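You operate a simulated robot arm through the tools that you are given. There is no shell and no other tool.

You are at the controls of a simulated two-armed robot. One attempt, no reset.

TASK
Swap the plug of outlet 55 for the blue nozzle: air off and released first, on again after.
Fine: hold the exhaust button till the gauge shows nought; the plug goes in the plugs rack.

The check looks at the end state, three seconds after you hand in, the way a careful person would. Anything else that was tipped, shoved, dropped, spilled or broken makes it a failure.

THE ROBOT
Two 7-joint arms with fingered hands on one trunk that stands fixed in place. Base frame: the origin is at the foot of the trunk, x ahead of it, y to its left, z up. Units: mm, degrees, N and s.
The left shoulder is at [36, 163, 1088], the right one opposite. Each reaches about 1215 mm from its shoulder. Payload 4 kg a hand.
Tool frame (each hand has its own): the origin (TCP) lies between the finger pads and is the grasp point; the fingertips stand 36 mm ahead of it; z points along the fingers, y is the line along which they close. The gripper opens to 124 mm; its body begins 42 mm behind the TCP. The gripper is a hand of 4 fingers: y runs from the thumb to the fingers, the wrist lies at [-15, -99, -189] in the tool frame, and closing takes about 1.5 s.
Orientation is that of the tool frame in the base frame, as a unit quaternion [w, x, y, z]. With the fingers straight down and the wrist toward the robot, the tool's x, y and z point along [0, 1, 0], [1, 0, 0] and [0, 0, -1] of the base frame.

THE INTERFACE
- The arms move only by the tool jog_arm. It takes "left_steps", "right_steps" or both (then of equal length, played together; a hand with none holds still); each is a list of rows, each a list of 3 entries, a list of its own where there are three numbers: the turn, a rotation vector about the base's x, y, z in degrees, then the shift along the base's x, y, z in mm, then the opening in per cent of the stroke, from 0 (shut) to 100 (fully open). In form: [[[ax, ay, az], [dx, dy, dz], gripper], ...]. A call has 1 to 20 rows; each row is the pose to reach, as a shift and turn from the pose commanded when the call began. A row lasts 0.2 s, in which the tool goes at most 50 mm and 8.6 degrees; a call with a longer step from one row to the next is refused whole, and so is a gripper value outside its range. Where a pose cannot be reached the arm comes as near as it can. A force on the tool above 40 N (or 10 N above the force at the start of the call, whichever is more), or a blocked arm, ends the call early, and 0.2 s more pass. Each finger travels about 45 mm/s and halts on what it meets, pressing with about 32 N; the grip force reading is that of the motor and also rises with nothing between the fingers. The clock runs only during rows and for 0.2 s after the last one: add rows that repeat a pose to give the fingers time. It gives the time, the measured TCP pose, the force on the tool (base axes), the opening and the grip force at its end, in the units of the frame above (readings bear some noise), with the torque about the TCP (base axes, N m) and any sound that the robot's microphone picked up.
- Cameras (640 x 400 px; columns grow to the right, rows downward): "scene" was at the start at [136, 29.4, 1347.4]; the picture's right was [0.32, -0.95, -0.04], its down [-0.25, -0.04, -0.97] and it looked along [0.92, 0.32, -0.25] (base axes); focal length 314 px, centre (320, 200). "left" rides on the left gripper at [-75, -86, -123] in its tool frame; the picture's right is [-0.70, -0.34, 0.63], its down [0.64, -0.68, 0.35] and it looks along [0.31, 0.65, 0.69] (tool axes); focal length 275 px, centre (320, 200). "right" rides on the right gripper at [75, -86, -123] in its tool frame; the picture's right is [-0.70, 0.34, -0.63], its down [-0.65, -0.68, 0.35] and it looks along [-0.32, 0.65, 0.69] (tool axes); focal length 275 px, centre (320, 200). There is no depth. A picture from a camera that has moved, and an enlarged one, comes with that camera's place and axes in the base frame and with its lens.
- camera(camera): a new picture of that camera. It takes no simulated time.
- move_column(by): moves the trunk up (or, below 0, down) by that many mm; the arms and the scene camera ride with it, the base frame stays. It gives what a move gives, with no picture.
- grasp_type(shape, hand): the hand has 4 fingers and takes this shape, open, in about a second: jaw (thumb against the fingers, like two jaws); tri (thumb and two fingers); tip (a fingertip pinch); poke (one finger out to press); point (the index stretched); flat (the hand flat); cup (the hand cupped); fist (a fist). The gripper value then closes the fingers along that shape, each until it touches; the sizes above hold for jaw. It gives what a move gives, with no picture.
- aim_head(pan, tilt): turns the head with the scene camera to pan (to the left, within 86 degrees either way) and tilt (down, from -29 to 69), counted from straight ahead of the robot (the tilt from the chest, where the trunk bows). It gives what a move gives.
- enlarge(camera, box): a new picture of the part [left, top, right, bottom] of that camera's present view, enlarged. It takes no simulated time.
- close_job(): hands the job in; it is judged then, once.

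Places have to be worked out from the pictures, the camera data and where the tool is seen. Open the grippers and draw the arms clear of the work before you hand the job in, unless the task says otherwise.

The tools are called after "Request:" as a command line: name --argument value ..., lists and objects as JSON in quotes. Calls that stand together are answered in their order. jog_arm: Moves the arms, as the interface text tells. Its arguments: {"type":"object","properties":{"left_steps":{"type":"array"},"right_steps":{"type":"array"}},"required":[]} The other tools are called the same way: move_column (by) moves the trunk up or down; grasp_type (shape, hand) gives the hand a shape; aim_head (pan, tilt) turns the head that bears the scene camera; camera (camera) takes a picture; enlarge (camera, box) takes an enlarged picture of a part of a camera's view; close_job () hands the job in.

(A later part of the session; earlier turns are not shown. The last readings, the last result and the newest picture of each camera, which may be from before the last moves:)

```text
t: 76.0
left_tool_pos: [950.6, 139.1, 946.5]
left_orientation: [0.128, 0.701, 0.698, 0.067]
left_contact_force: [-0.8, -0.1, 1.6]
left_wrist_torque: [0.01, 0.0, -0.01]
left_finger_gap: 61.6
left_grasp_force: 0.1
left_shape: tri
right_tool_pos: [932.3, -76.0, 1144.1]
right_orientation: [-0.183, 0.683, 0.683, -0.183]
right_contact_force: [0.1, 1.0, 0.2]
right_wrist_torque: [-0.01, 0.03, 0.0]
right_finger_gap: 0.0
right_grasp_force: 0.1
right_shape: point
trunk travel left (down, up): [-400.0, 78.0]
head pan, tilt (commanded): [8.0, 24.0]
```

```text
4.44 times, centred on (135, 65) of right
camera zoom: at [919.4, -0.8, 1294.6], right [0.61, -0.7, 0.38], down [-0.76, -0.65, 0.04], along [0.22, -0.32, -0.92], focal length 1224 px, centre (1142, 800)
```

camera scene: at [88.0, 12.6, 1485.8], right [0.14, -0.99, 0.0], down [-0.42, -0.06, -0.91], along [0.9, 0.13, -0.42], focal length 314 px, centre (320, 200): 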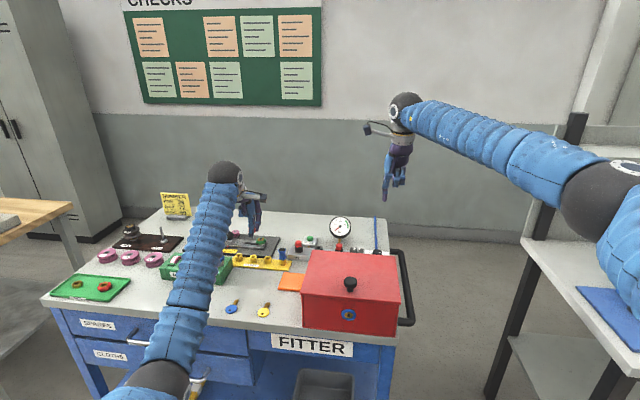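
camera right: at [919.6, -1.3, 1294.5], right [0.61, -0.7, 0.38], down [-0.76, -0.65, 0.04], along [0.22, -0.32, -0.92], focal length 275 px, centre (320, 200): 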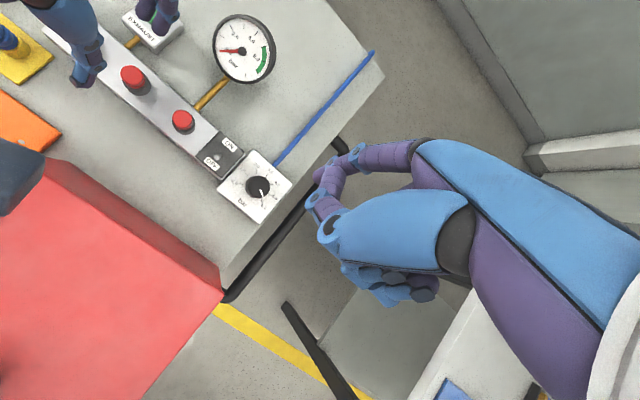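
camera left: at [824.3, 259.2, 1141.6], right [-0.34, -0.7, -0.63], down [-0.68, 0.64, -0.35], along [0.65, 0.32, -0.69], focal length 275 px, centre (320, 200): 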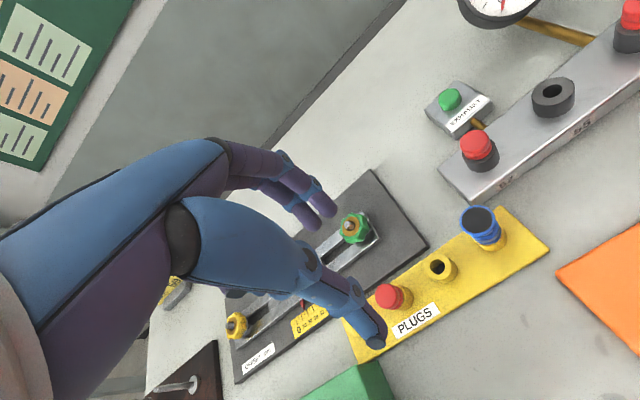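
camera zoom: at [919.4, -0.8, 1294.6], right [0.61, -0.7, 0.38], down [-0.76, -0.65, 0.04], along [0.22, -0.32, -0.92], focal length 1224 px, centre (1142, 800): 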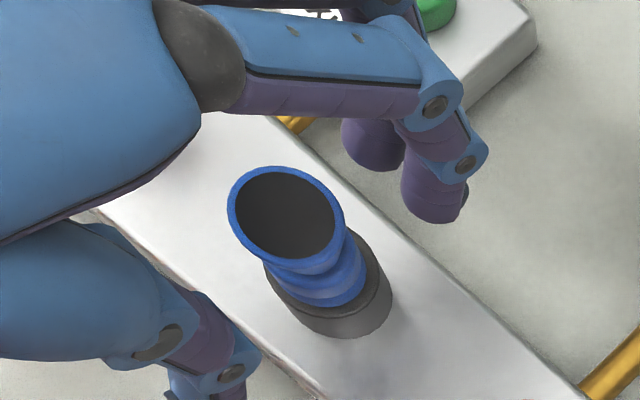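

The nozzle stands upright in outlet 55. I raise the hand clear and check from all sides whether it is fully home.

Request:
jog_arm --left_steps '[[[0, 0, 0], [0, 0, 10], 54], [[0, 0, 0], [0, 0, 25], 58], [[0, 0, 0], [0, 0, 45], 60], [[0, 0, 0], [-5, 0, 70], 60], [[5, 4, 0], [-15, 10, 95], 60], [[5, 10, 0], [-25, 30, 110], 60], [[5, 16, 0], [-35, 60, 115], 60], [[5, 16, 0], [-40, 90, 115], 60], [[5, 16, 0], [-40, 90, 115], 60]]'

Request:
enlarge --camera "scene" --box '[290, 220, 360, 260]'

Request:
enlarge --camera "right" --box '[50, 0, 210, 130]'

Request:
camera --camera "left"

```text
t: 78.0
left_tool_pos: [913.5, 230.6, 1062.0]
left_orientation: [-0.001, 0.709, 0.705, -0.001]
left_contact_force: [0.3, 0.0, 0.1]
left_wrist_torque: [-0.02, 0.02, -0.01]
left_finger_gap: 74.3
left_grasp_force: 0.1
left_shape: tri
right_tool_pos: [931.0, -75.6, 1144.8]
right_orientation: [-0.183, 0.682, 0.684, -0.183]
right_contact_force: [-1.2, -0.4, -0.1]
right_wrist_torque: [-0.01, -0.04, -0.01]
right_finger_gap: 0.3
right_grasp_force: 0.0
right_shape: point
trunk travel left (down, up): [-400.0, 78.0]
head pan, tilt (commanded): [8.0, 24.0]
```

```text
9.14 times, centred on (325, 240) of scene
camera zoom: at [88.1, 11.7, 1485.8], right [0.14, -0.99, 0.0], down [-0.42, -0.06, -0.91], along [0.9, 0.13, -0.42], focal length 2869 px, centre (274, -166)
```

zoom: 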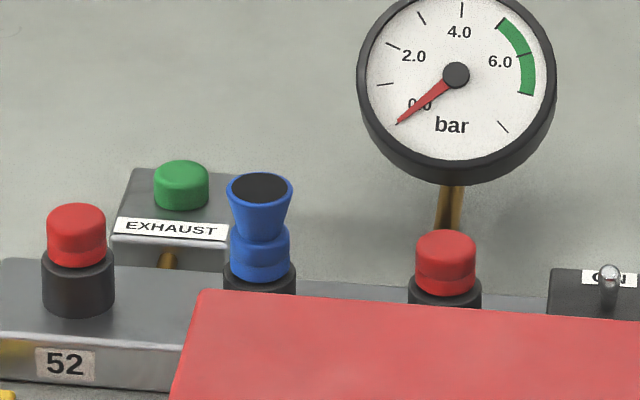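

```text
3.08 times, centred on (130, 65) of right
camera zoom: at [919.5, -1.7, 1294.6], right [0.61, -0.7, 0.38], down [-0.76, -0.65, 0.04], along [0.22, -0.31, -0.92], focal length 847 px, centre (905, 615)
```

zoom: 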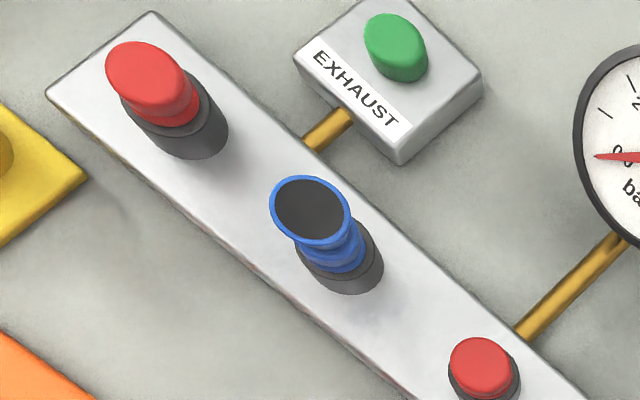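

```text
taken
camera left: at [827.2, 155.0, 1184.1], right [-0.34, -0.7, -0.63], down [-0.68, 0.65, -0.35], along [0.65, 0.31, -0.69], focal length 275 px, centre (320, 200)
```

left: 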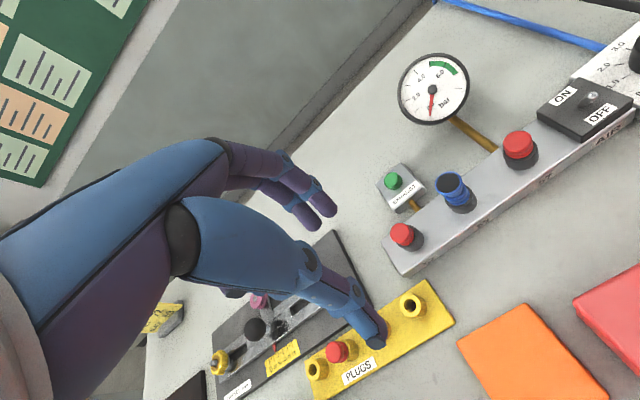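

Request:
enlarge --camera "scene" --box '[306, 232, 334, 256]'

Request:
enlarge --camera "left" --box '[375, 120, 555, 260]'

Request:
enlarge --camera "right" --box '[70, 10, 150, 100]'

```text
16.00 times, centred on (320, 244) of scene
camera zoom: at [88.1, 11.7, 1485.8], right [0.14, -0.99, 0.0], down [-0.42, -0.06, -0.91], along [0.9, 0.13, -0.42], focal length 5021 px, centre (320, -504)
```

zoom: 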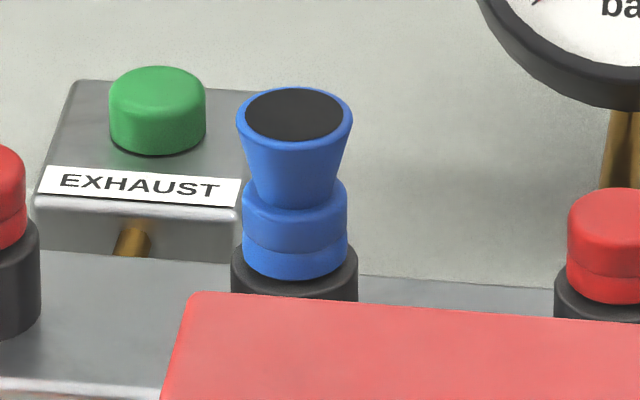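

```text
2.86 times, centred on (465, 190) of left
camera zoom: at [827.2, 155.0, 1184.1], right [-0.34, -0.7, -0.63], down [-0.68, 0.65, -0.35], along [0.65, 0.31, -0.69], focal length 786 px, centre (-94, 229)
```

zoom: 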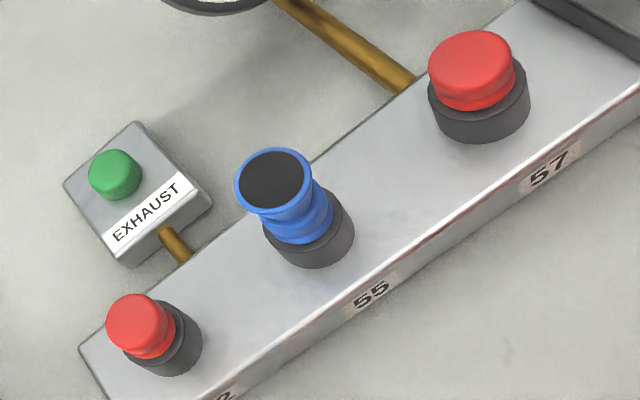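

```text
4.44 times, centred on (110, 55) of right
camera zoom: at [919.5, -1.7, 1294.6], right [0.61, -0.7, 0.38], down [-0.76, -0.65, 0.04], along [0.22, -0.31, -0.92], focal length 1224 px, centre (1253, 844)
```

zoom: 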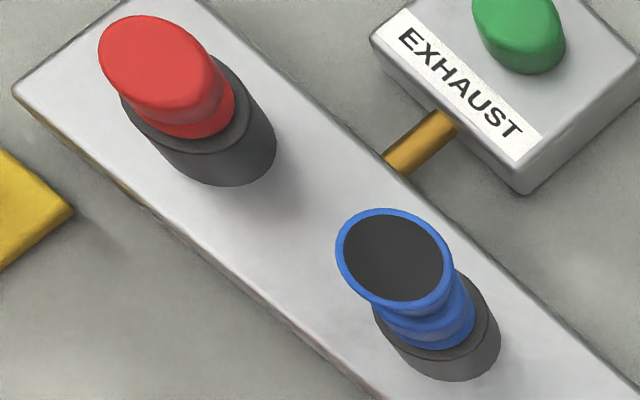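

The nozzle sits practically at the same height on its collar as the plugs do. To make certain it is fully home before air comes on, I press it from above with one finger: shape the left hand to point and hover tilted over it.

Request:
grasp_type --hand "left" --shape "point"

Request:
jog_arm --left_steps '[[[0, 5, 0], [-1, -10, 5], 100], [[0, 10, 0], [-2, -25, 8], 100], [[0, 15, 0], [-3, -40, 8], 100], [[0, 20, 0], [-5, -57, 6], 100], [[0, 25, 0], [-6.5, -74, 0], 100], [[0, 25, 0], [-6.5, -74, 0], 100], [[0, 25, 0], [-6.5, -74, 0], 100]]'

Request:
enlarge --camera "left" --box '[270, 110, 430, 230]'

Request:
enlarge --camera "scene" --box '[290, 180, 360, 260]'

Request:
enlarge --camera "right" --box '[50, 0, 210, 130]'

```text
t: 78.9
left_tool_pos: [913.9, 230.4, 1061.4]
left_orientation: [0.0, 0.708, 0.706, -0.001]
left_contact_force: [-0.5, 0.0, 0.1]
left_wrist_torque: [0.02, 0.03, 0.01]
left_finger_gap: 116.0
left_grasp_force: 0.0
left_shape: point
right_tool_pos: [931.8, -75.5, 1145.0]
right_orientation: [-0.183, 0.683, 0.683, -0.184]
right_contact_force: [-0.7, -1.0, 0.7]
right_wrist_torque: [0.0, 0.01, -0.01]
right_finger_gap: 0.1
right_grasp_force: 0.1
right_shape: point
trunk travel left (down, up): [-400.0, 78.0]
head pan, tilt (commanded): [8.0, 24.0]
```

```text
t: 80.5
left_tool_pos: [903.4, 154.0, 1061.6]
left_orientation: [-0.154, 0.691, 0.689, -0.154]
left_contact_force: [-0.4, 1.1, 0.4]
left_wrist_torque: [-0.02, -0.02, 0.01]
left_finger_gap: 116.1
left_grasp_force: 0.1
left_shape: point
right_tool_pos: [931.4, -75.9, 1145.4]
right_orientation: [-0.183, 0.683, 0.683, -0.183]
right_contact_force: [-0.8, -0.2, -0.6]
right_wrist_torque: [0.04, 0.01, 0.01]
right_finger_gap: 0.0
right_grasp_force: 0.1
right_shape: point
trunk travel left (down, up): [-400.0, 78.0]
head pan, tilt (commanded): [8.0, 24.0]
```

```text
3.33 times, centred on (350, 170) of left
camera zoom: at [877.9, 79.4, 1209.3], right [-0.58, -0.7, -0.43], down [-0.76, 0.65, -0.03], along [0.3, 0.31, -0.9], focal length 918 px, centre (220, 300)
```

zoom: 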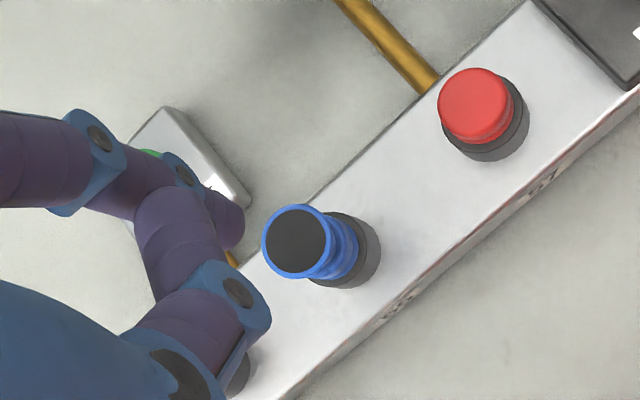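

```text
5.00 times, centred on (325, 220) of scene
camera zoom: at [88.1, 12.1, 1485.8], right [0.14, -0.99, 0.0], down [-0.42, -0.06, -0.91], along [0.9, 0.13, -0.42], focal length 1569 px, centre (295, 100)
```

zoom: 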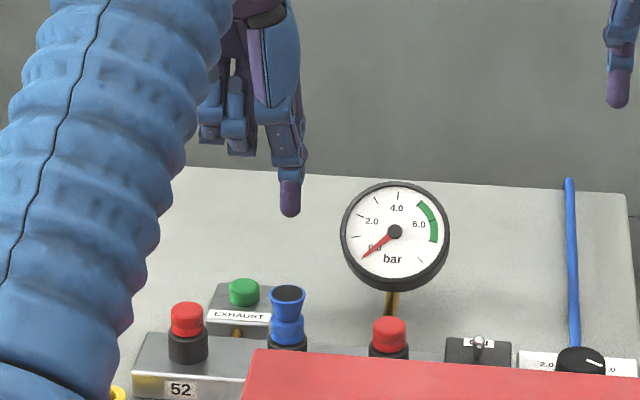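

```text
3.08 times, centred on (130, 65) of right
camera zoom: at [919.5, -1.3, 1294.6], right [0.61, -0.7, 0.38], down [-0.76, -0.65, 0.04], along [0.22, -0.32, -0.92], focal length 847 px, centre (905, 615)
```

zoom: 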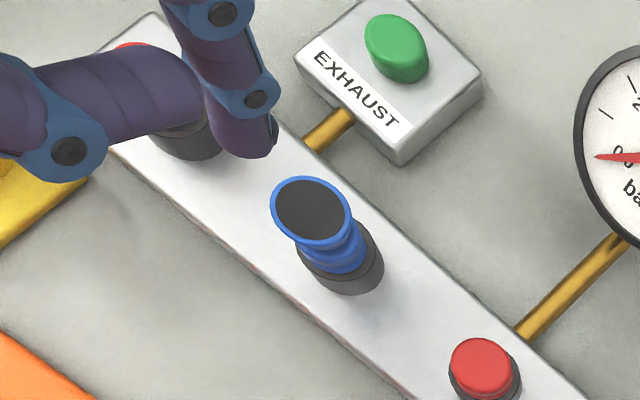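

The nozzle's top is at (967, 141) and the fingertip about (962, 139.5). I correct (+4.5, +2), lower to just above the flare and check.

Request:
jog_arm --left_steps '[[[0, 0, 0], [4.5, 2, -15], 100], [[0, 0, 0], [4.5, 2, -32], 100], [[0, 0, 0], [4.5, 2, -47], 100], [[0, 0, 0], [4.5, 2, -47], 100]]'

Request:
enlarge --camera "left" --box '[270, 110, 430, 230]'

Request:
enlarge --camera "scene" --box '[295, 210, 345, 260]'

Request:
enlarge --camera "right" --box '[70, 10, 170, 100]'

```text
t: 81.5
left_tool_pos: [907.5, 156.8, 1013.9]
left_orientation: [-0.152, 0.692, 0.689, -0.154]
left_contact_force: [-0.7, -0.1, 0.6]
left_wrist_torque: [0.02, 0.02, 0.01]
left_finger_gap: 116.0
left_grasp_force: 0.1
left_shape: point
right_tool_pos: [932.7, -75.6, 1146.5]
right_orientation: [-0.182, 0.683, 0.683, -0.183]
right_contact_force: [0.1, -0.1, 0.1]
right_wrist_torque: [-0.01, 0.01, 0.0]
right_finger_gap: 0.0
right_grasp_force: 0.0
right_shape: point
trunk travel left (down, up): [-400.0, 78.0]
head pan, tilt (commanded): [8.0, 24.0]
```

```text
3.33 times, centred on (350, 170) of left
camera zoom: at [881.6, 82.5, 1161.8], right [-0.58, -0.7, -0.43], down [-0.76, 0.65, -0.03], along [0.3, 0.31, -0.9], focal length 918 px, centre (220, 300)
```

zoom: 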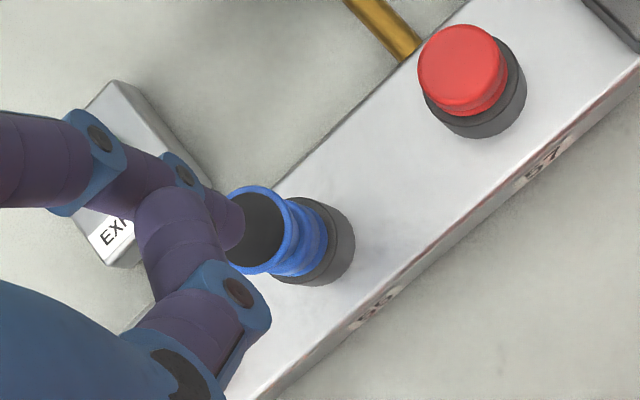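

```text
8.00 times, centred on (320, 235) of scene
camera zoom: at [87.9, 12.3, 1485.8], right [0.14, -0.99, 0.0], down [-0.42, -0.06, -0.91], along [0.9, 0.13, -0.42], focal length 2510 px, centre (320, -80)
```

zoom: 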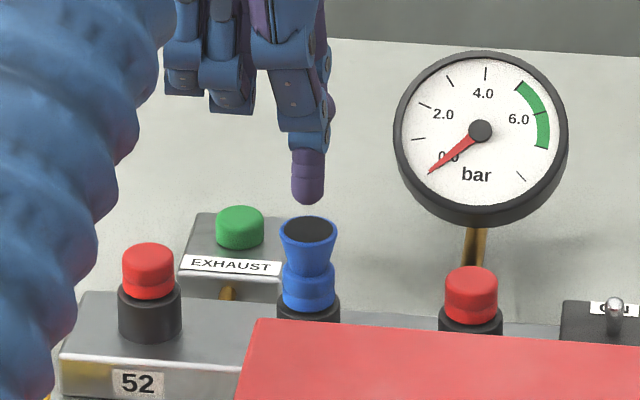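

```text
4.44 times, centred on (120, 55) of right
camera zoom: at [919.4, -1.0, 1294.7], right [0.61, -0.7, 0.38], down [-0.76, -0.65, 0.04], along [0.22, -0.32, -0.92], focal length 1224 px, centre (1209, 844)
```

zoom: 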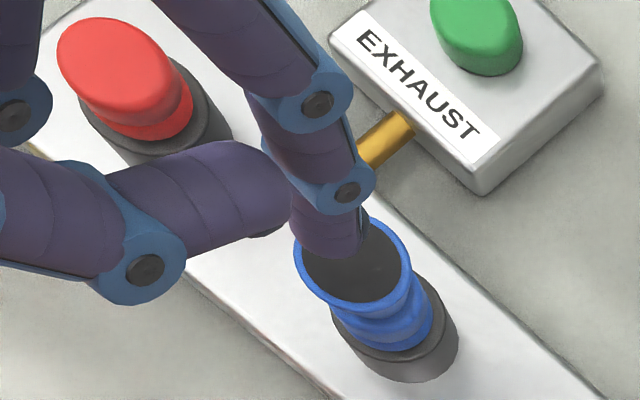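

The finger is over the flare; a small correction of (0, -2) centres it. I lower in small steps and press with moderate force.

Request:
jog_arm --left_steps '[[[0, 0, 0], [0, -2, -3], 100], [[0, 0, 0], [0, -2, -6], 100], [[0, 0, 0], [0, -2, -9], 100], [[0, 0, 0], [0, -2, -11], 100], [[0, 0, 0], [0, -2, -13], 100], [[0, 0, 0], [0, -2, -15], 100]]'

Request:
enlarge --camera "scene" --box '[295, 210, 345, 260]'

Request:
enlarge --camera "right" --box '[70, 10, 170, 100]'

```text
t: 82.9
left_tool_pos: [907.4, 155.0, 1001.3]
left_orientation: [-0.152, 0.692, 0.689, -0.153]
left_contact_force: [0.7, -0.7, 7.1]
left_wrist_torque: [-0.11, -0.47, 0.04]
left_finger_gap: 0.1
left_grasp_force: 0.1
left_shape: point
right_tool_pos: [930.9, -74.9, 1145.1]
right_orientation: [-0.183, 0.683, 0.683, -0.183]
right_contact_force: [-0.1, -0.1, 0.0]
right_wrist_torque: [0.01, 0.0, -0.02]
right_finger_gap: 0.0
right_grasp_force: 0.1
right_shape: point
trunk travel left (down, up): [-400.0, 78.0]
head pan, tilt (commanded): [8.0, 24.0]
```

```text
8.00 times, centred on (320, 235) of scene
camera zoom: at [87.2, 12.3, 1486.0], right [0.14, -0.99, 0.0], down [-0.42, -0.06, -0.91], along [0.9, 0.13, -0.42], focal length 2510 px, centre (320, -80)
```

zoom: 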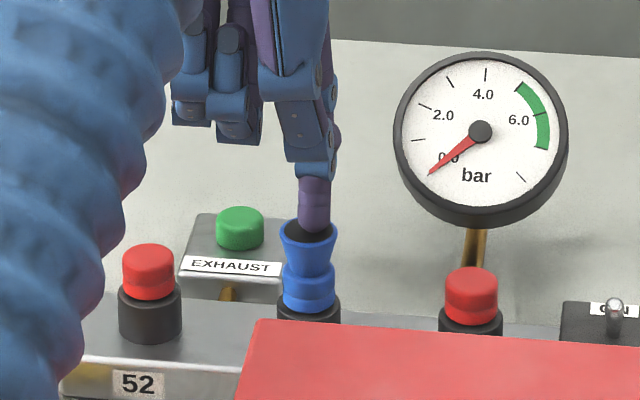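

```text
4.44 times, centred on (120, 55) of right
camera zoom: at [918.7, -1.0, 1295.4], right [0.61, -0.7, 0.38], down [-0.76, -0.65, 0.04], along [0.22, -0.32, -0.92], focal length 1224 px, centre (1209, 844)
```

zoom: 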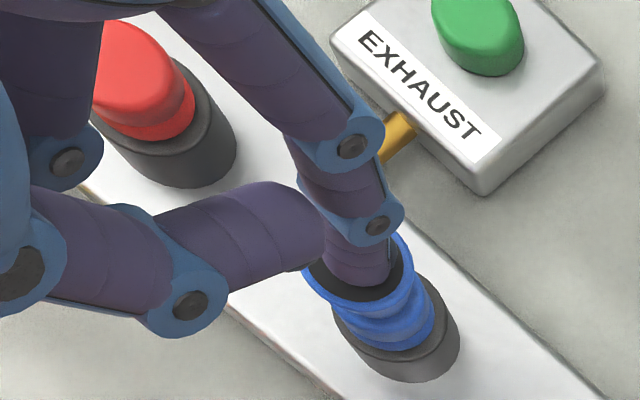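

The finger rests squarely in the nozzle's mouth at 7 N. I press on to about 25–30 N to seat it.

Request:
jog_arm --left_steps '[[[0, 0, 0], [0, 0, -2], 100], [[0, 0, 0], [0, 0, -4], 100], [[0, 0, 0], [0, 0, -6], 100], [[0, 0, 0], [0, 0, -8], 100]]'

Request:
enlarge --camera "scene" --box '[295, 210, 345, 260]'

Request:
enlarge --camera "right" --box '[70, 10, 170, 100]'

```text
t: 83.8
left_tool_pos: [910.3, 155.3, 999.8]
left_orientation: [-0.147, 0.692, 0.69, -0.151]
left_contact_force: [-1.2, 0.5, 21.4]
left_wrist_torque: [-0.22, -1.28, 0.04]
left_finger_gap: 116.2
left_grasp_force: 0.0
left_shape: point
right_tool_pos: [930.7, -74.9, 1144.7]
right_orientation: [-0.183, 0.683, 0.683, -0.183]
right_contact_force: [0.0, -1.7, -0.5]
right_wrist_torque: [0.02, 0.02, 0.01]
right_finger_gap: 0.0
right_grasp_force: 0.0
right_shape: point
trunk travel left (down, up): [-400.0, 78.0]
head pan, tilt (commanded): [8.0, 24.0]
stopped in row 4 (left hand): the force on the tool passed its limit at 43 N (the readings are from after the stop); the commanded pose is now the measured one
```

```text
8.00 times, centred on (320, 235) of scene
camera zoom: at [88.0, 12.5, 1485.5], right [0.14, -0.99, 0.0], down [-0.42, -0.06, -0.91], along [0.9, 0.13, -0.42], focal length 2510 px, centre (320, -80)
```

zoom: 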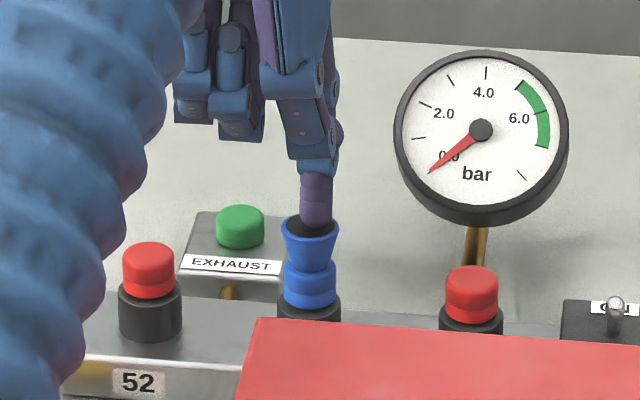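

```text
4.44 times, centred on (120, 55) of right
camera zoom: at [919.5, -0.9, 1294.2], right [0.61, -0.7, 0.38], down [-0.76, -0.65, 0.04], along [0.22, -0.32, -0.92], focal length 1224 px, centre (1209, 844)
```

zoom: 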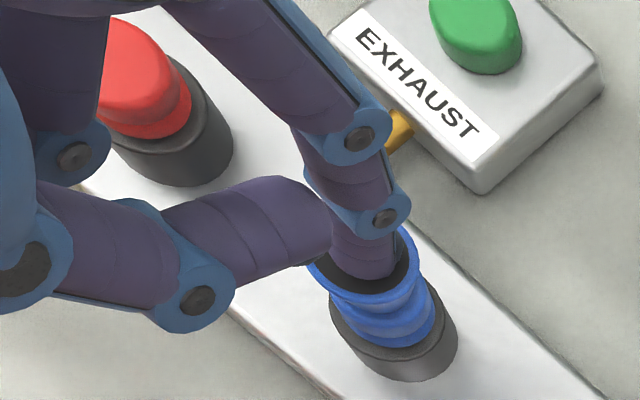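

The push peaked at 43 N and the nozzle did not give, so it is fully home. I lift the finger straight off and retreat to the left, then look again.

Request:
jog_arm --left_steps '[[[0, 0, 0], [-1, 0, 5], 100], [[0, 0, 0], [-2, 0, 20], 100], [[0, 0, 0], [-2, 0, 50], 100], [[0, 0, 0], [-5, 20, 90], 100], [[0, -5, 0], [-15, 55, 120], 100], [[0, -10, 0], [-35, 95, 140], 100], [[0, -15, 0], [-60, 135, 150], 100], [[0, -20, 0], [-85, 175, 155], 100], [[0, -25, 0], [-105, 205, 155], 100], [[0, -25, 0], [-105, 205, 155], 100]]'

Request:
enlarge --camera "scene" --box '[306, 232, 334, 256]'

Request:
enlarge --camera "right" --box '[70, 10, 170, 100]'

Request:
camera --camera "left"

```text
t: 86.0
left_tool_pos: [802.3, 359.9, 1152.7]
left_orientation: [0.003, 0.708, 0.706, 0.002]
left_contact_force: [1.3, 0.7, 0.1]
left_wrist_torque: [0.04, 0.02, 0.0]
left_finger_gap: 0.2
left_grasp_force: 0.1
left_shape: point
right_tool_pos: [932.4, -75.0, 1144.4]
right_orientation: [-0.183, 0.683, 0.683, -0.184]
right_contact_force: [1.2, 0.6, -0.4]
right_wrist_torque: [-0.03, 0.0, -0.04]
right_finger_gap: 0.2
right_grasp_force: 0.0
right_shape: point
trunk travel left (down, up): [-400.0, 78.0]
head pan, tilt (commanded): [8.0, 24.0]
```

```text
16.00 times, centred on (320, 244) of scene
camera zoom: at [88.4, 11.8, 1485.8], right [0.14, -0.99, 0.0], down [-0.42, -0.06, -0.91], along [0.9, 0.13, -0.42], focal length 5021 px, centre (320, -504)
```

zoom: 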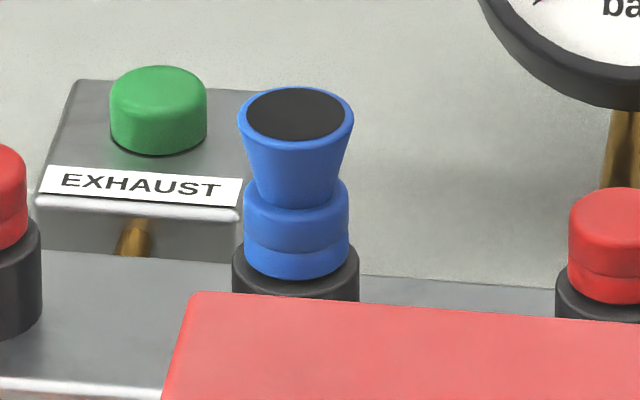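

```text
4.44 times, centred on (120, 55) of right
camera zoom: at [919.8, -1.4, 1294.4], right [0.61, -0.7, 0.38], down [-0.76, -0.65, 0.04], along [0.22, -0.31, -0.92], focal length 1224 px, centre (1209, 844)
```

zoom: 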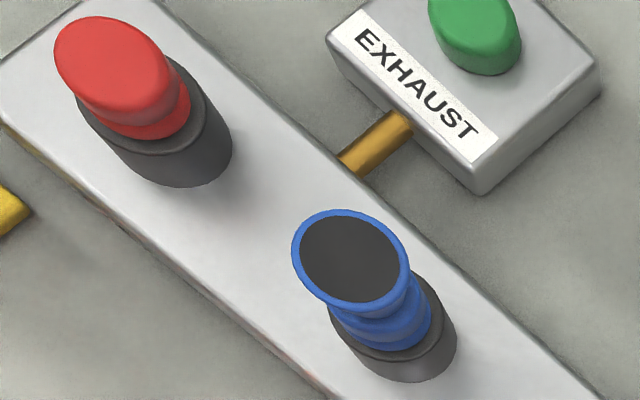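

```text
taken
camera left: at [716.7, 285.2, 1275.1], right [-0.34, -0.7, -0.64], down [-0.68, 0.65, -0.35], along [0.66, 0.31, -0.69], focal length 275 px, centre (320, 200)
```

left: 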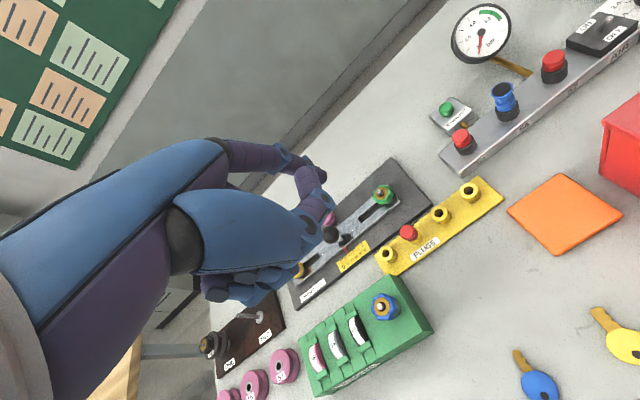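

The nozzle is seated straight in outlet 55, the plug stands in the rack, and the left hand is clear. Now for the air: I locate the lever in its OFF position from the right-hand and left-hand cameras.

Request:
enlarge --camera "right" --box '[170, 90, 290, 190]'

Request:
enlarge --camera "left" --box '[560, 0, 640, 60]'

Request:
enlarge --camera "scene" --box '[340, 230, 380, 260]'

```text
4.00 times, centred on (230, 140) of right
camera zoom: at [919.8, -1.4, 1294.4], right [0.61, -0.7, 0.38], down [-0.76, -0.65, 0.04], along [0.22, -0.31, -0.92], focal length 1101 px, centre (680, 440)
```

zoom: 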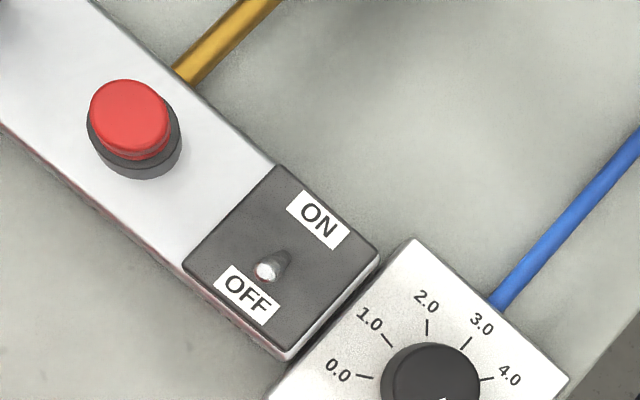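

```text
6.67 times, centred on (600, 30) of left
camera zoom: at [716.7, 285.2, 1275.1], right [-0.34, -0.7, -0.64], down [-0.68, 0.65, -0.35], along [0.66, 0.31, -0.69], focal length 1835 px, centre (-1547, 1333)
```

zoom: 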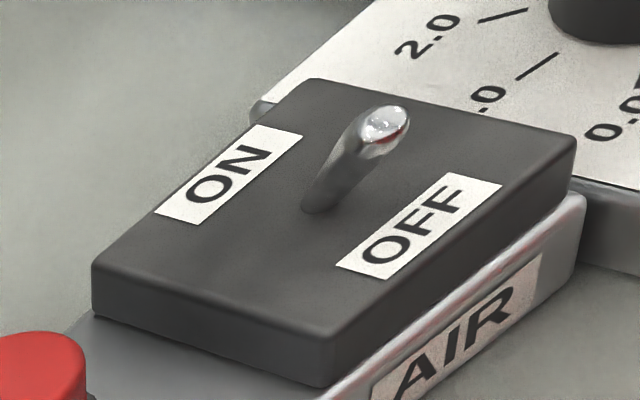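

```text
13.33 times, centred on (360, 245) of scene
camera zoom: at [88.4, 11.8, 1485.8], right [0.14, -0.99, 0.0], down [-0.42, -0.06, -0.91], along [0.9, 0.13, -0.42], focal length 4184 px, centre (-213, -400)
```

zoom: 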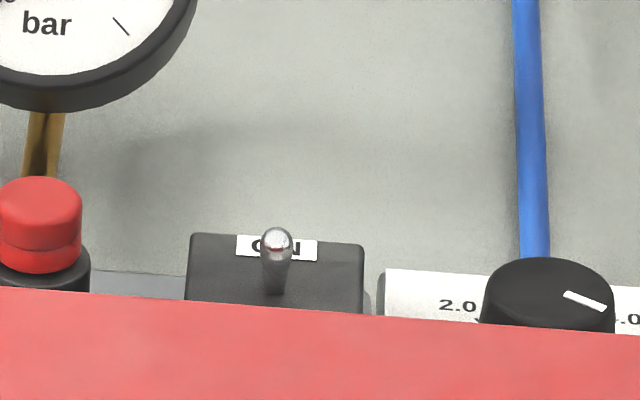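

The lever's tip is now at about (957, 17, 914). I bring the right finger to a hover on the near side of it, at x ≈ 930.

Request:
jog_arm --right_steps '[[[0, 0, 0], [-15, 20, -12], 100], [[0, 0, 0], [-30, 40, -30], 100], [[0, 0, 0], [-45, 60, -55], 100], [[0, 0, 0], [-57.5, 78.5, -85], 100], [[0, 0, 0], [-57.5, 78.5, -85], 100], [[0, 0, 0], [-57.5, 78.5, -85], 100]]'

Request:
enlarge --camera "left" --box '[520, 0, 640, 100]'

Request:
camera --camera "right"

Request:
enlarge --camera "scene" --box '[310, 190, 400, 270]'

```text
t: 87.5
left_tool_pos: [803.4, 360.0, 1153.1]
left_orientation: [0.002, 0.708, 0.706, 0.001]
left_contact_force: [-0.1, 1.3, 0.9]
left_wrist_torque: [0.04, 0.02, -0.03]
left_finger_gap: 0.1
left_grasp_force: 0.2
left_shape: point
right_tool_pos: [874.7, 3.4, 1058.9]
right_orientation: [-0.183, 0.683, 0.683, -0.183]
right_contact_force: [-0.9, 0.3, 0.5]
right_wrist_torque: [0.01, 0.02, 0.0]
right_finger_gap: 0.0
right_grasp_force: 0.1
right_shape: point
trunk travel left (down, up): [-400.0, 78.0]
head pan, tilt (commanded): [8.0, 24.0]
```

```text
4.00 times, centred on (580, 50) of left
camera zoom: at [716.9, 285.8, 1274.9], right [-0.34, -0.7, -0.63], down [-0.68, 0.65, -0.35], along [0.65, 0.31, -0.69], focal length 1101 px, centre (-720, 800)
```

zoom: 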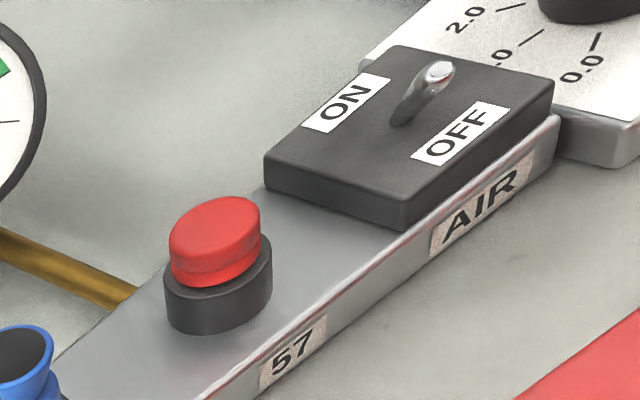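

```text
taken
camera right: at [861.7, 76.9, 1207.9], right [0.61, -0.7, 0.38], down [-0.76, -0.65, 0.04], along [0.22, -0.32, -0.92], focal length 275 px, centre (320, 200)
```

right: 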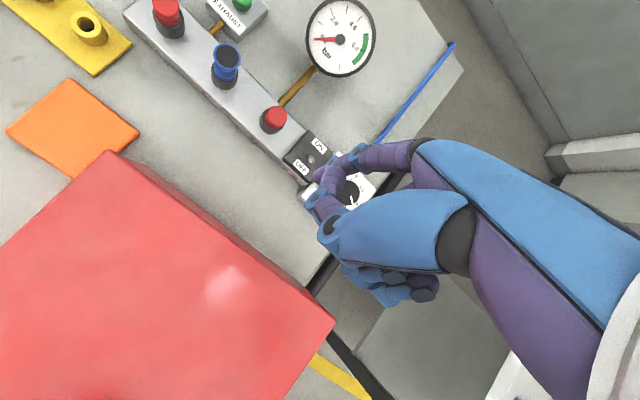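

```text
5.00 times, centred on (355, 230) of scene
camera zoom: at [88.2, 12.8, 1485.8], right [0.14, -0.99, 0.0], down [-0.42, -0.06, -0.91], along [0.9, 0.13, -0.42], focal length 1569 px, centre (145, 50)
```

zoom: 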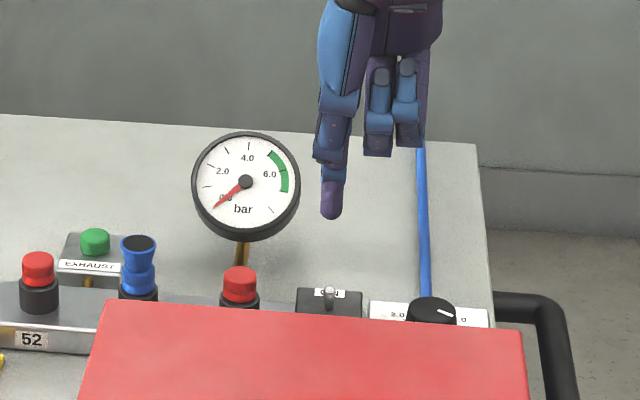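

The finger hovers at about (930, 17, 985), clear of the red box. I lower it to the lever's height in front of the lever and check.

Request:
jog_arm --right_steps '[[[0, 0, 0], [0, 0, -20], 100], [[0, 0, 0], [0, 0, -40], 100], [[0, 0, 0], [0, 0, -58], 100], [[0, 0, 0], [0, 0, -72], 100], [[0, 0, 0], [0, 0, -79], 100], [[0, 0, 0], [0, 0, -79], 100]]'

Request:
enlarge --camera "left" --box '[520, 0, 640, 100]'

Request:
enlarge --camera "right" --box '[260, 120, 380, 220]'

Request:
enlarge --camera "scene" --box '[330, 210, 390, 270]'

```text
t: 88.8
left_tool_pos: [802.7, 359.3, 1152.8]
left_orientation: [0.002, 0.708, 0.706, 0.0]
left_contact_force: [0.3, 0.1, -0.6]
left_wrist_torque: [-0.02, -0.01, 0.01]
left_finger_gap: 0.2
left_grasp_force: 0.1
left_shape: point
right_tool_pos: [874.3, 2.8, 982.0]
right_orientation: [-0.183, 0.683, 0.683, -0.183]
right_contact_force: [0.1, 0.2, 0.5]
right_wrist_torque: [0.01, -0.02, -0.01]
right_finger_gap: 0.0
right_grasp_force: 0.0
right_shape: point
trunk travel left (down, up): [-400.0, 78.0]
head pan, tilt (commanded): [8.0, 24.0]
```

```text
4.00 times, centred on (580, 50) of left
camera zoom: at [716.7, 285.6, 1275.1], right [-0.34, -0.7, -0.63], down [-0.68, 0.65, -0.35], along [0.65, 0.31, -0.69], focal length 1101 px, centre (-720, 800)
```

zoom: 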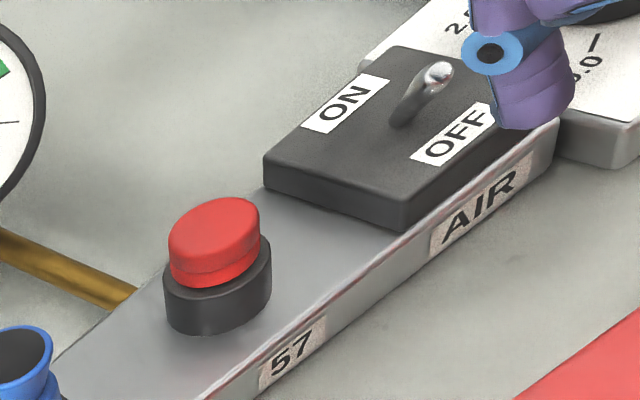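

```text
4.00 times, centred on (320, 170) of right
camera zoom: at [862.9, 77.0, 1131.2], right [0.61, -0.7, 0.38], down [-0.76, -0.65, 0.04], along [0.22, -0.32, -0.92], focal length 1101 px, centre (320, 320)
```

zoom: 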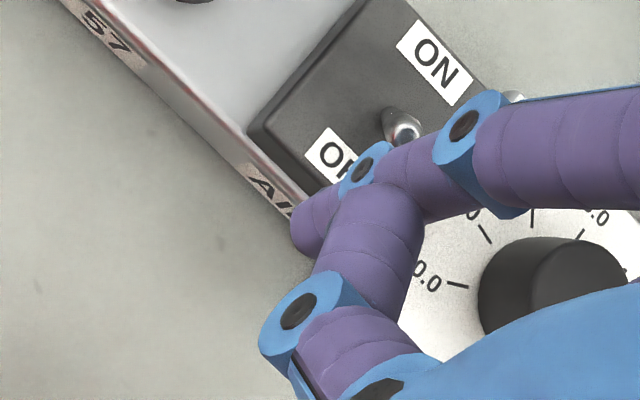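

```text
6.67 times, centred on (360, 240) of scene
camera zoom: at [88.0, 12.6, 1485.8], right [0.14, -0.99, 0.0], down [-0.42, -0.06, -0.91], along [0.9, 0.13, -0.42], focal length 2092 px, centre (53, -67)
```

zoom: 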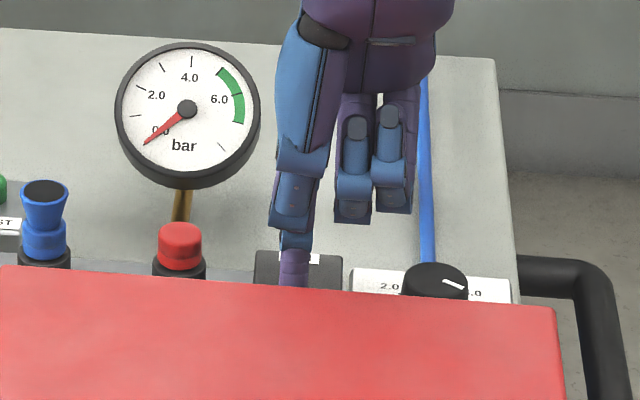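

The finger stands in front of the lever, about 3 mm to its left and 4 mm high. I correct that and sweep 42 mm away from the robot to throw the lever to ON.

Request:
jog_arm --right_steps '[[[0, 0, 0], [0, -2.5, -4], 100], [[0, 0, 0], [8, -2.5, -4], 100], [[0, 0, 0], [14, -2.5, -4], 100], [[0, 0, 0], [20, -2.5, -4], 100], [[0, 0, 0], [26, -2.5, -4], 100], [[0, 0, 0], [31, -2.5, -4], 100], [[0, 0, 0], [36, -2.5, -4], 100], [[0, 0, 0], [41, -2.5, -4], 100], [[0, 0, 0], [45, -2.5, -4], 100]]'

Request:
enlarge --camera "left" --box '[520, 0, 640, 100]'

Request:
enlarge --camera "scene" --box '[310, 210, 400, 270]'

```text
t: 90.8
left_tool_pos: [802.9, 360.4, 1153.0]
left_orientation: [0.003, 0.708, 0.706, 0.003]
left_contact_force: [0.1, -0.1, -0.6]
left_wrist_torque: [0.01, 0.02, -0.02]
left_finger_gap: 0.1
left_grasp_force: 0.1
left_shape: point
right_tool_pos: [918.7, 2.1, 978.1]
right_orientation: [-0.184, 0.682, 0.683, -0.183]
right_contact_force: [-5.8, -0.4, 2.7]
right_wrist_torque: [-0.02, 0.23, -0.01]
right_finger_gap: 116.2
right_grasp_force: 0.0
right_shape: point
trunk travel left (down, up): [-400.0, 78.0]
head pan, tilt (commanded): [8.0, 24.0]
```

```text
4.00 times, centred on (580, 50) of left
camera zoom: at [716.2, 285.6, 1275.4], right [-0.34, -0.7, -0.63], down [-0.68, 0.65, -0.35], along [0.66, 0.31, -0.69], focal length 1101 px, centre (-720, 800)
```

zoom: 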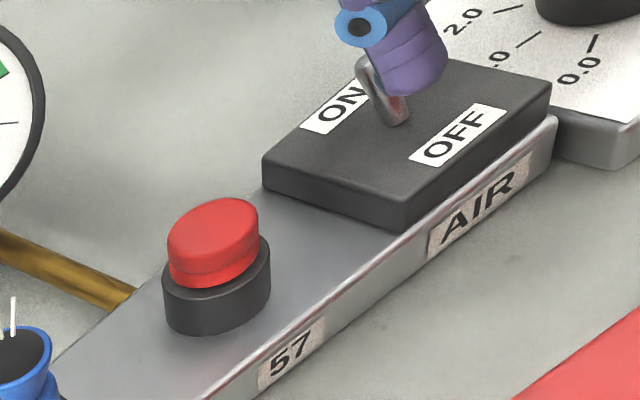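

```text
6.67 times, centred on (355, 240) of scene
camera zoom: at [87.4, 12.7, 1485.9], right [0.14, -0.99, 0.0], down [-0.42, -0.06, -0.91], along [0.9, 0.13, -0.42], focal length 2092 px, centre (87, -67)
```

zoom: 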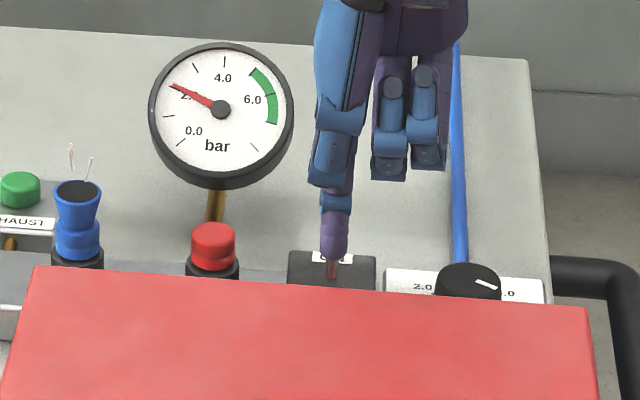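

The lever is over at ON, the gauge is climbing, and air is blowing from the nozzle, which stays put. I back the finger off the lever and lift it straight up and away.

Request:
jog_arm --right_steps '[[[0, 0, 0], [-8, 0, 0], 100], [[0, 0, 0], [-22, 0, 0], 100], [[0, 0, 0], [-32, 0, 5], 100], [[0, 0, 0], [-32, 0, 30], 100], [[0, 0, 0], [-32, 0, 70], 100], [[0, 0, 0], [-32, -20, 110], 100], [[0, 0, 0], [-32, -55, 145], 100], [[0, 0, 0], [-35, -95, 170], 100], [[0, 0, 0], [-45, -135, 185], 100], [[0, 0, 0], [-55, -175, 190], 100], [[0, 0, 0], [-55, -175, 190], 100], [[0, 0, 0], [-55, -175, 190], 100]]'

Request:
enlarge --camera "scene" --box '[270, 205, 400, 285]'

Request:
camera --camera "left"

Request:
camera --camera "right"

```text
t: 93.5
left_tool_pos: [802.7, 359.5, 1152.7]
left_orientation: [0.003, 0.708, 0.706, 0.002]
left_contact_force: [0.5, -0.7, 0.0]
left_wrist_torque: [0.01, 0.01, 0.0]
left_finger_gap: 0.0
left_grasp_force: 0.0
left_shape: point
right_tool_pos: [863.1, -176.3, 1166.1]
right_orientation: [-0.182, 0.683, 0.683, -0.183]
right_contact_force: [-0.6, 0.7, 0.8]
right_wrist_torque: [0.01, 0.01, -0.01]
right_finger_gap: 116.0
right_grasp_force: 0.0
right_shape: point
trunk travel left (down, up): [-400.0, 78.0]
head pan, tilt (commanded): [8.0, 24.0]
```

```text
4.92 times, centred on (335, 245) of scene
camera zoom: at [87.6, 12.0, 1485.8], right [0.14, -0.99, 0.0], down [-0.42, -0.06, -0.91], along [0.9, 0.13, -0.42], focal length 1545 px, centre (246, -22)
```

zoom: 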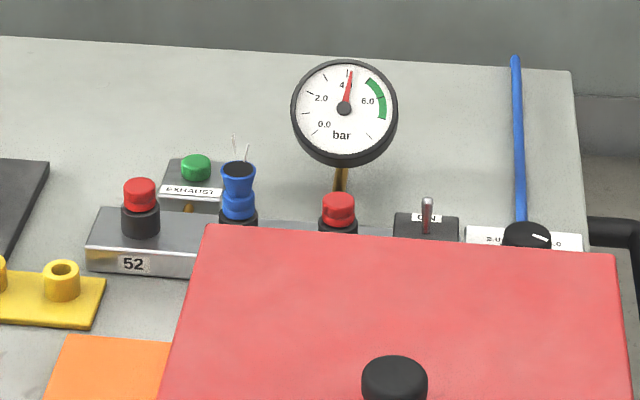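

```text
taken
camera left: at [716.5, 284.9, 1275.4], right [-0.34, -0.7, -0.63], down [-0.68, 0.65, -0.35], along [0.66, 0.31, -0.69], focal length 275 px, centre (320, 200)
```

left: 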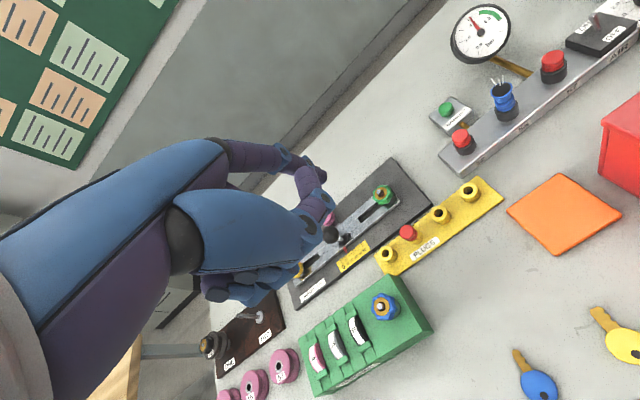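

```text
taken
camera right: at [850.5, -101.5, 1315.9], right [0.61, -0.7, 0.38], down [-0.76, -0.65, 0.04], along [0.22, -0.32, -0.92], focal length 275 px, centre (320, 200)
```

right: 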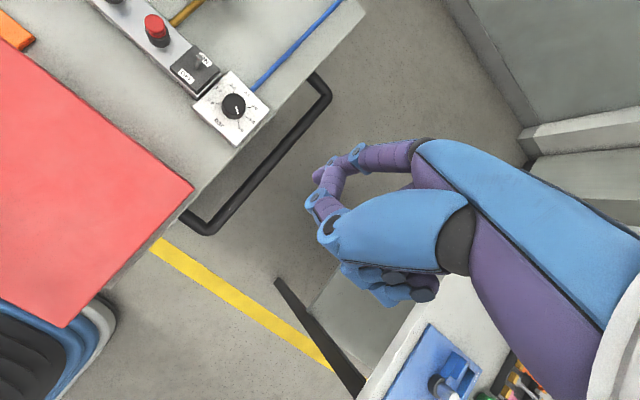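

The lever is at ON and the gauge is past 4 bar and rising. I open both hands to the jaw shape and draw both arms back clear of the bench while the pressure builds.

Request:
jog_arm --left_steps '[[[0, 0, 0], [-10, 10, 20], 100], [[0, 0, 0], [-25, 25, 50], 100], [[0, 0, 0], [-40, 45, 80], 100], [[0, 0, 0], [-55, 65, 110], 100], [[0, 0, 0], [-60, 85, 140], 100], [[0, 0, 0], [-60, 100, 170], 100], [[0, 0, 0], [-60, 100, 190], 100], [[0, 0, 0], [-60, 100, 190], 100]]' --right_steps '[[[0, -4, 0], [-20, 0, 20], 100], [[0, -8, 0], [-45, 0, 45], 100], [[0, -12, 0], [-70, 5, 70], 100], [[0, -16, 0], [-95, 10, 90], 100], [[0, -20, 0], [-115, 15, 105], 100], [[0, -25, 0], [-135, 20, 115], 100], [[0, -30, 0], [-150, 25, 120], 100], [[0, -30, 0], [-150, 25, 120], 100]]'

Request:
grasp_type --hand "left" --shape "jaw"

Request:
grasp_type --hand "right" --shape "jaw"

Request:
camera --camera "scene"

Request:
enlarge --camera "scene" --box '[270, 205, 400, 285]'

Request:
enlarge --camera "scene" --box '[220, 215, 340, 300]'

```text
t: 95.2
left_tool_pos: [742.3, 458.7, 1342.0]
left_orientation: [0.003, 0.708, 0.706, 0.002]
left_contact_force: [-0.4, -0.4, 0.1]
left_wrist_torque: [0.0, 0.01, 0.03]
left_finger_gap: 0.0
left_grasp_force: 0.0
left_shape: point
right_tool_pos: [716.7, -148.7, 1288.6]
right_orientation: [0.0, 0.707, 0.708, 0.0]
right_contact_force: [0.3, 0.1, -0.1]
right_wrist_torque: [-0.02, 0.0, 0.0]
right_finger_gap: 116.3
right_grasp_force: 0.1
right_shape: point
trunk travel left (down, up): [-400.0, 78.0]
head pan, tilt (commanded): [8.0, 24.0]
```

```text
t: 96.2
left_tool_pos: [743.6, 457.4, 1341.3]
left_orientation: [0.003, 0.708, 0.706, 0.001]
left_contact_force: [0.0, 0.4, 0.5]
left_wrist_torque: [0.02, 0.02, 0.0]
left_finger_gap: 123.8
left_grasp_force: 0.1
left_shape: jaw
right_tool_pos: [715.4, -150.7, 1287.5]
right_orientation: [0.001, 0.708, 0.706, 0.0]
right_contact_force: [-0.4, -0.3, -0.4]
right_wrist_torque: [-0.04, 0.01, -0.02]
right_finger_gap: 116.0
right_grasp_force: 0.1
right_shape: point
trunk travel left (down, up): [-400.0, 78.0]
head pan, tilt (commanded): [8.0, 24.0]
```

```text
t: 97.0
left_tool_pos: [743.3, 458.0, 1342.8]
left_orientation: [0.003, 0.708, 0.706, 0.001]
left_contact_force: [-0.3, -0.3, 0.6]
left_wrist_torque: [0.02, -0.01, 0.01]
left_finger_gap: 123.8
left_grasp_force: 0.1
left_shape: jaw
right_tool_pos: [714.8, -149.7, 1287.2]
right_orientation: [0.0, 0.708, 0.707, 0.0]
right_contact_force: [0.5, -0.5, -0.6]
right_wrist_torque: [-0.04, 0.01, -0.02]
right_finger_gap: 123.6
right_grasp_force: 0.1
right_shape: jaw
trunk travel left (down, up): [-400.0, 78.0]
head pan, tilt (commanded): [8.0, 24.0]
```

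```text
taken
camera scene: at [87.8, 12.5, 1485.8], right [0.14, -0.99, 0.0], down [-0.42, -0.06, -0.91], along [0.9, 0.13, -0.42], focal length 314 px, centre (320, 200)
```

scene: 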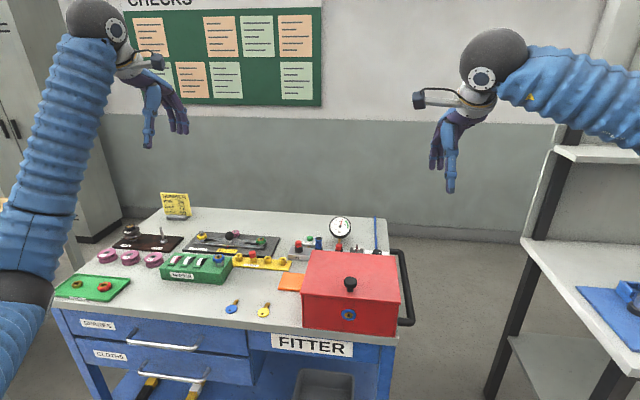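

```text
4.92 times, centred on (335, 245) of scene
camera zoom: at [87.8, 12.5, 1485.8], right [0.14, -0.99, 0.0], down [-0.42, -0.06, -0.91], along [0.9, 0.13, -0.42], focal length 1545 px, centre (246, -22)
```

zoom: 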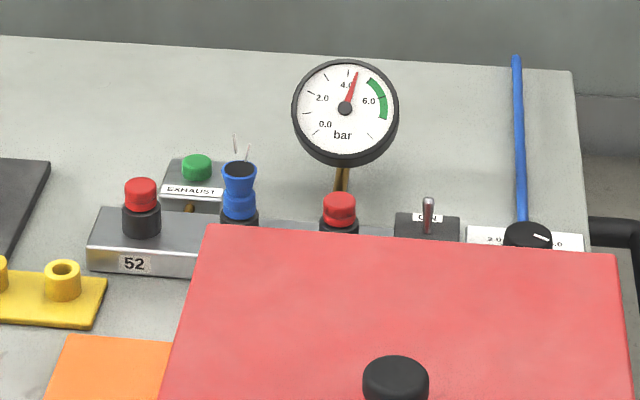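

```text
4.71 times, centred on (280, 258) of scene
camera zoom: at [87.8, 12.5, 1485.8], right [0.14, -0.99, 0.0], down [-0.42, -0.06, -0.91], along [0.9, 0.13, -0.42], focal length 1477 px, centre (508, -71)
```

zoom: 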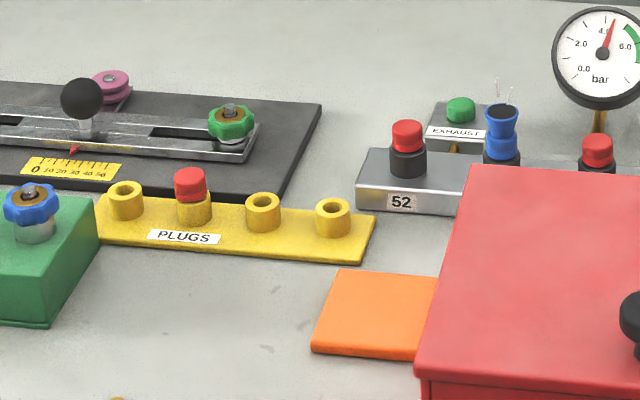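

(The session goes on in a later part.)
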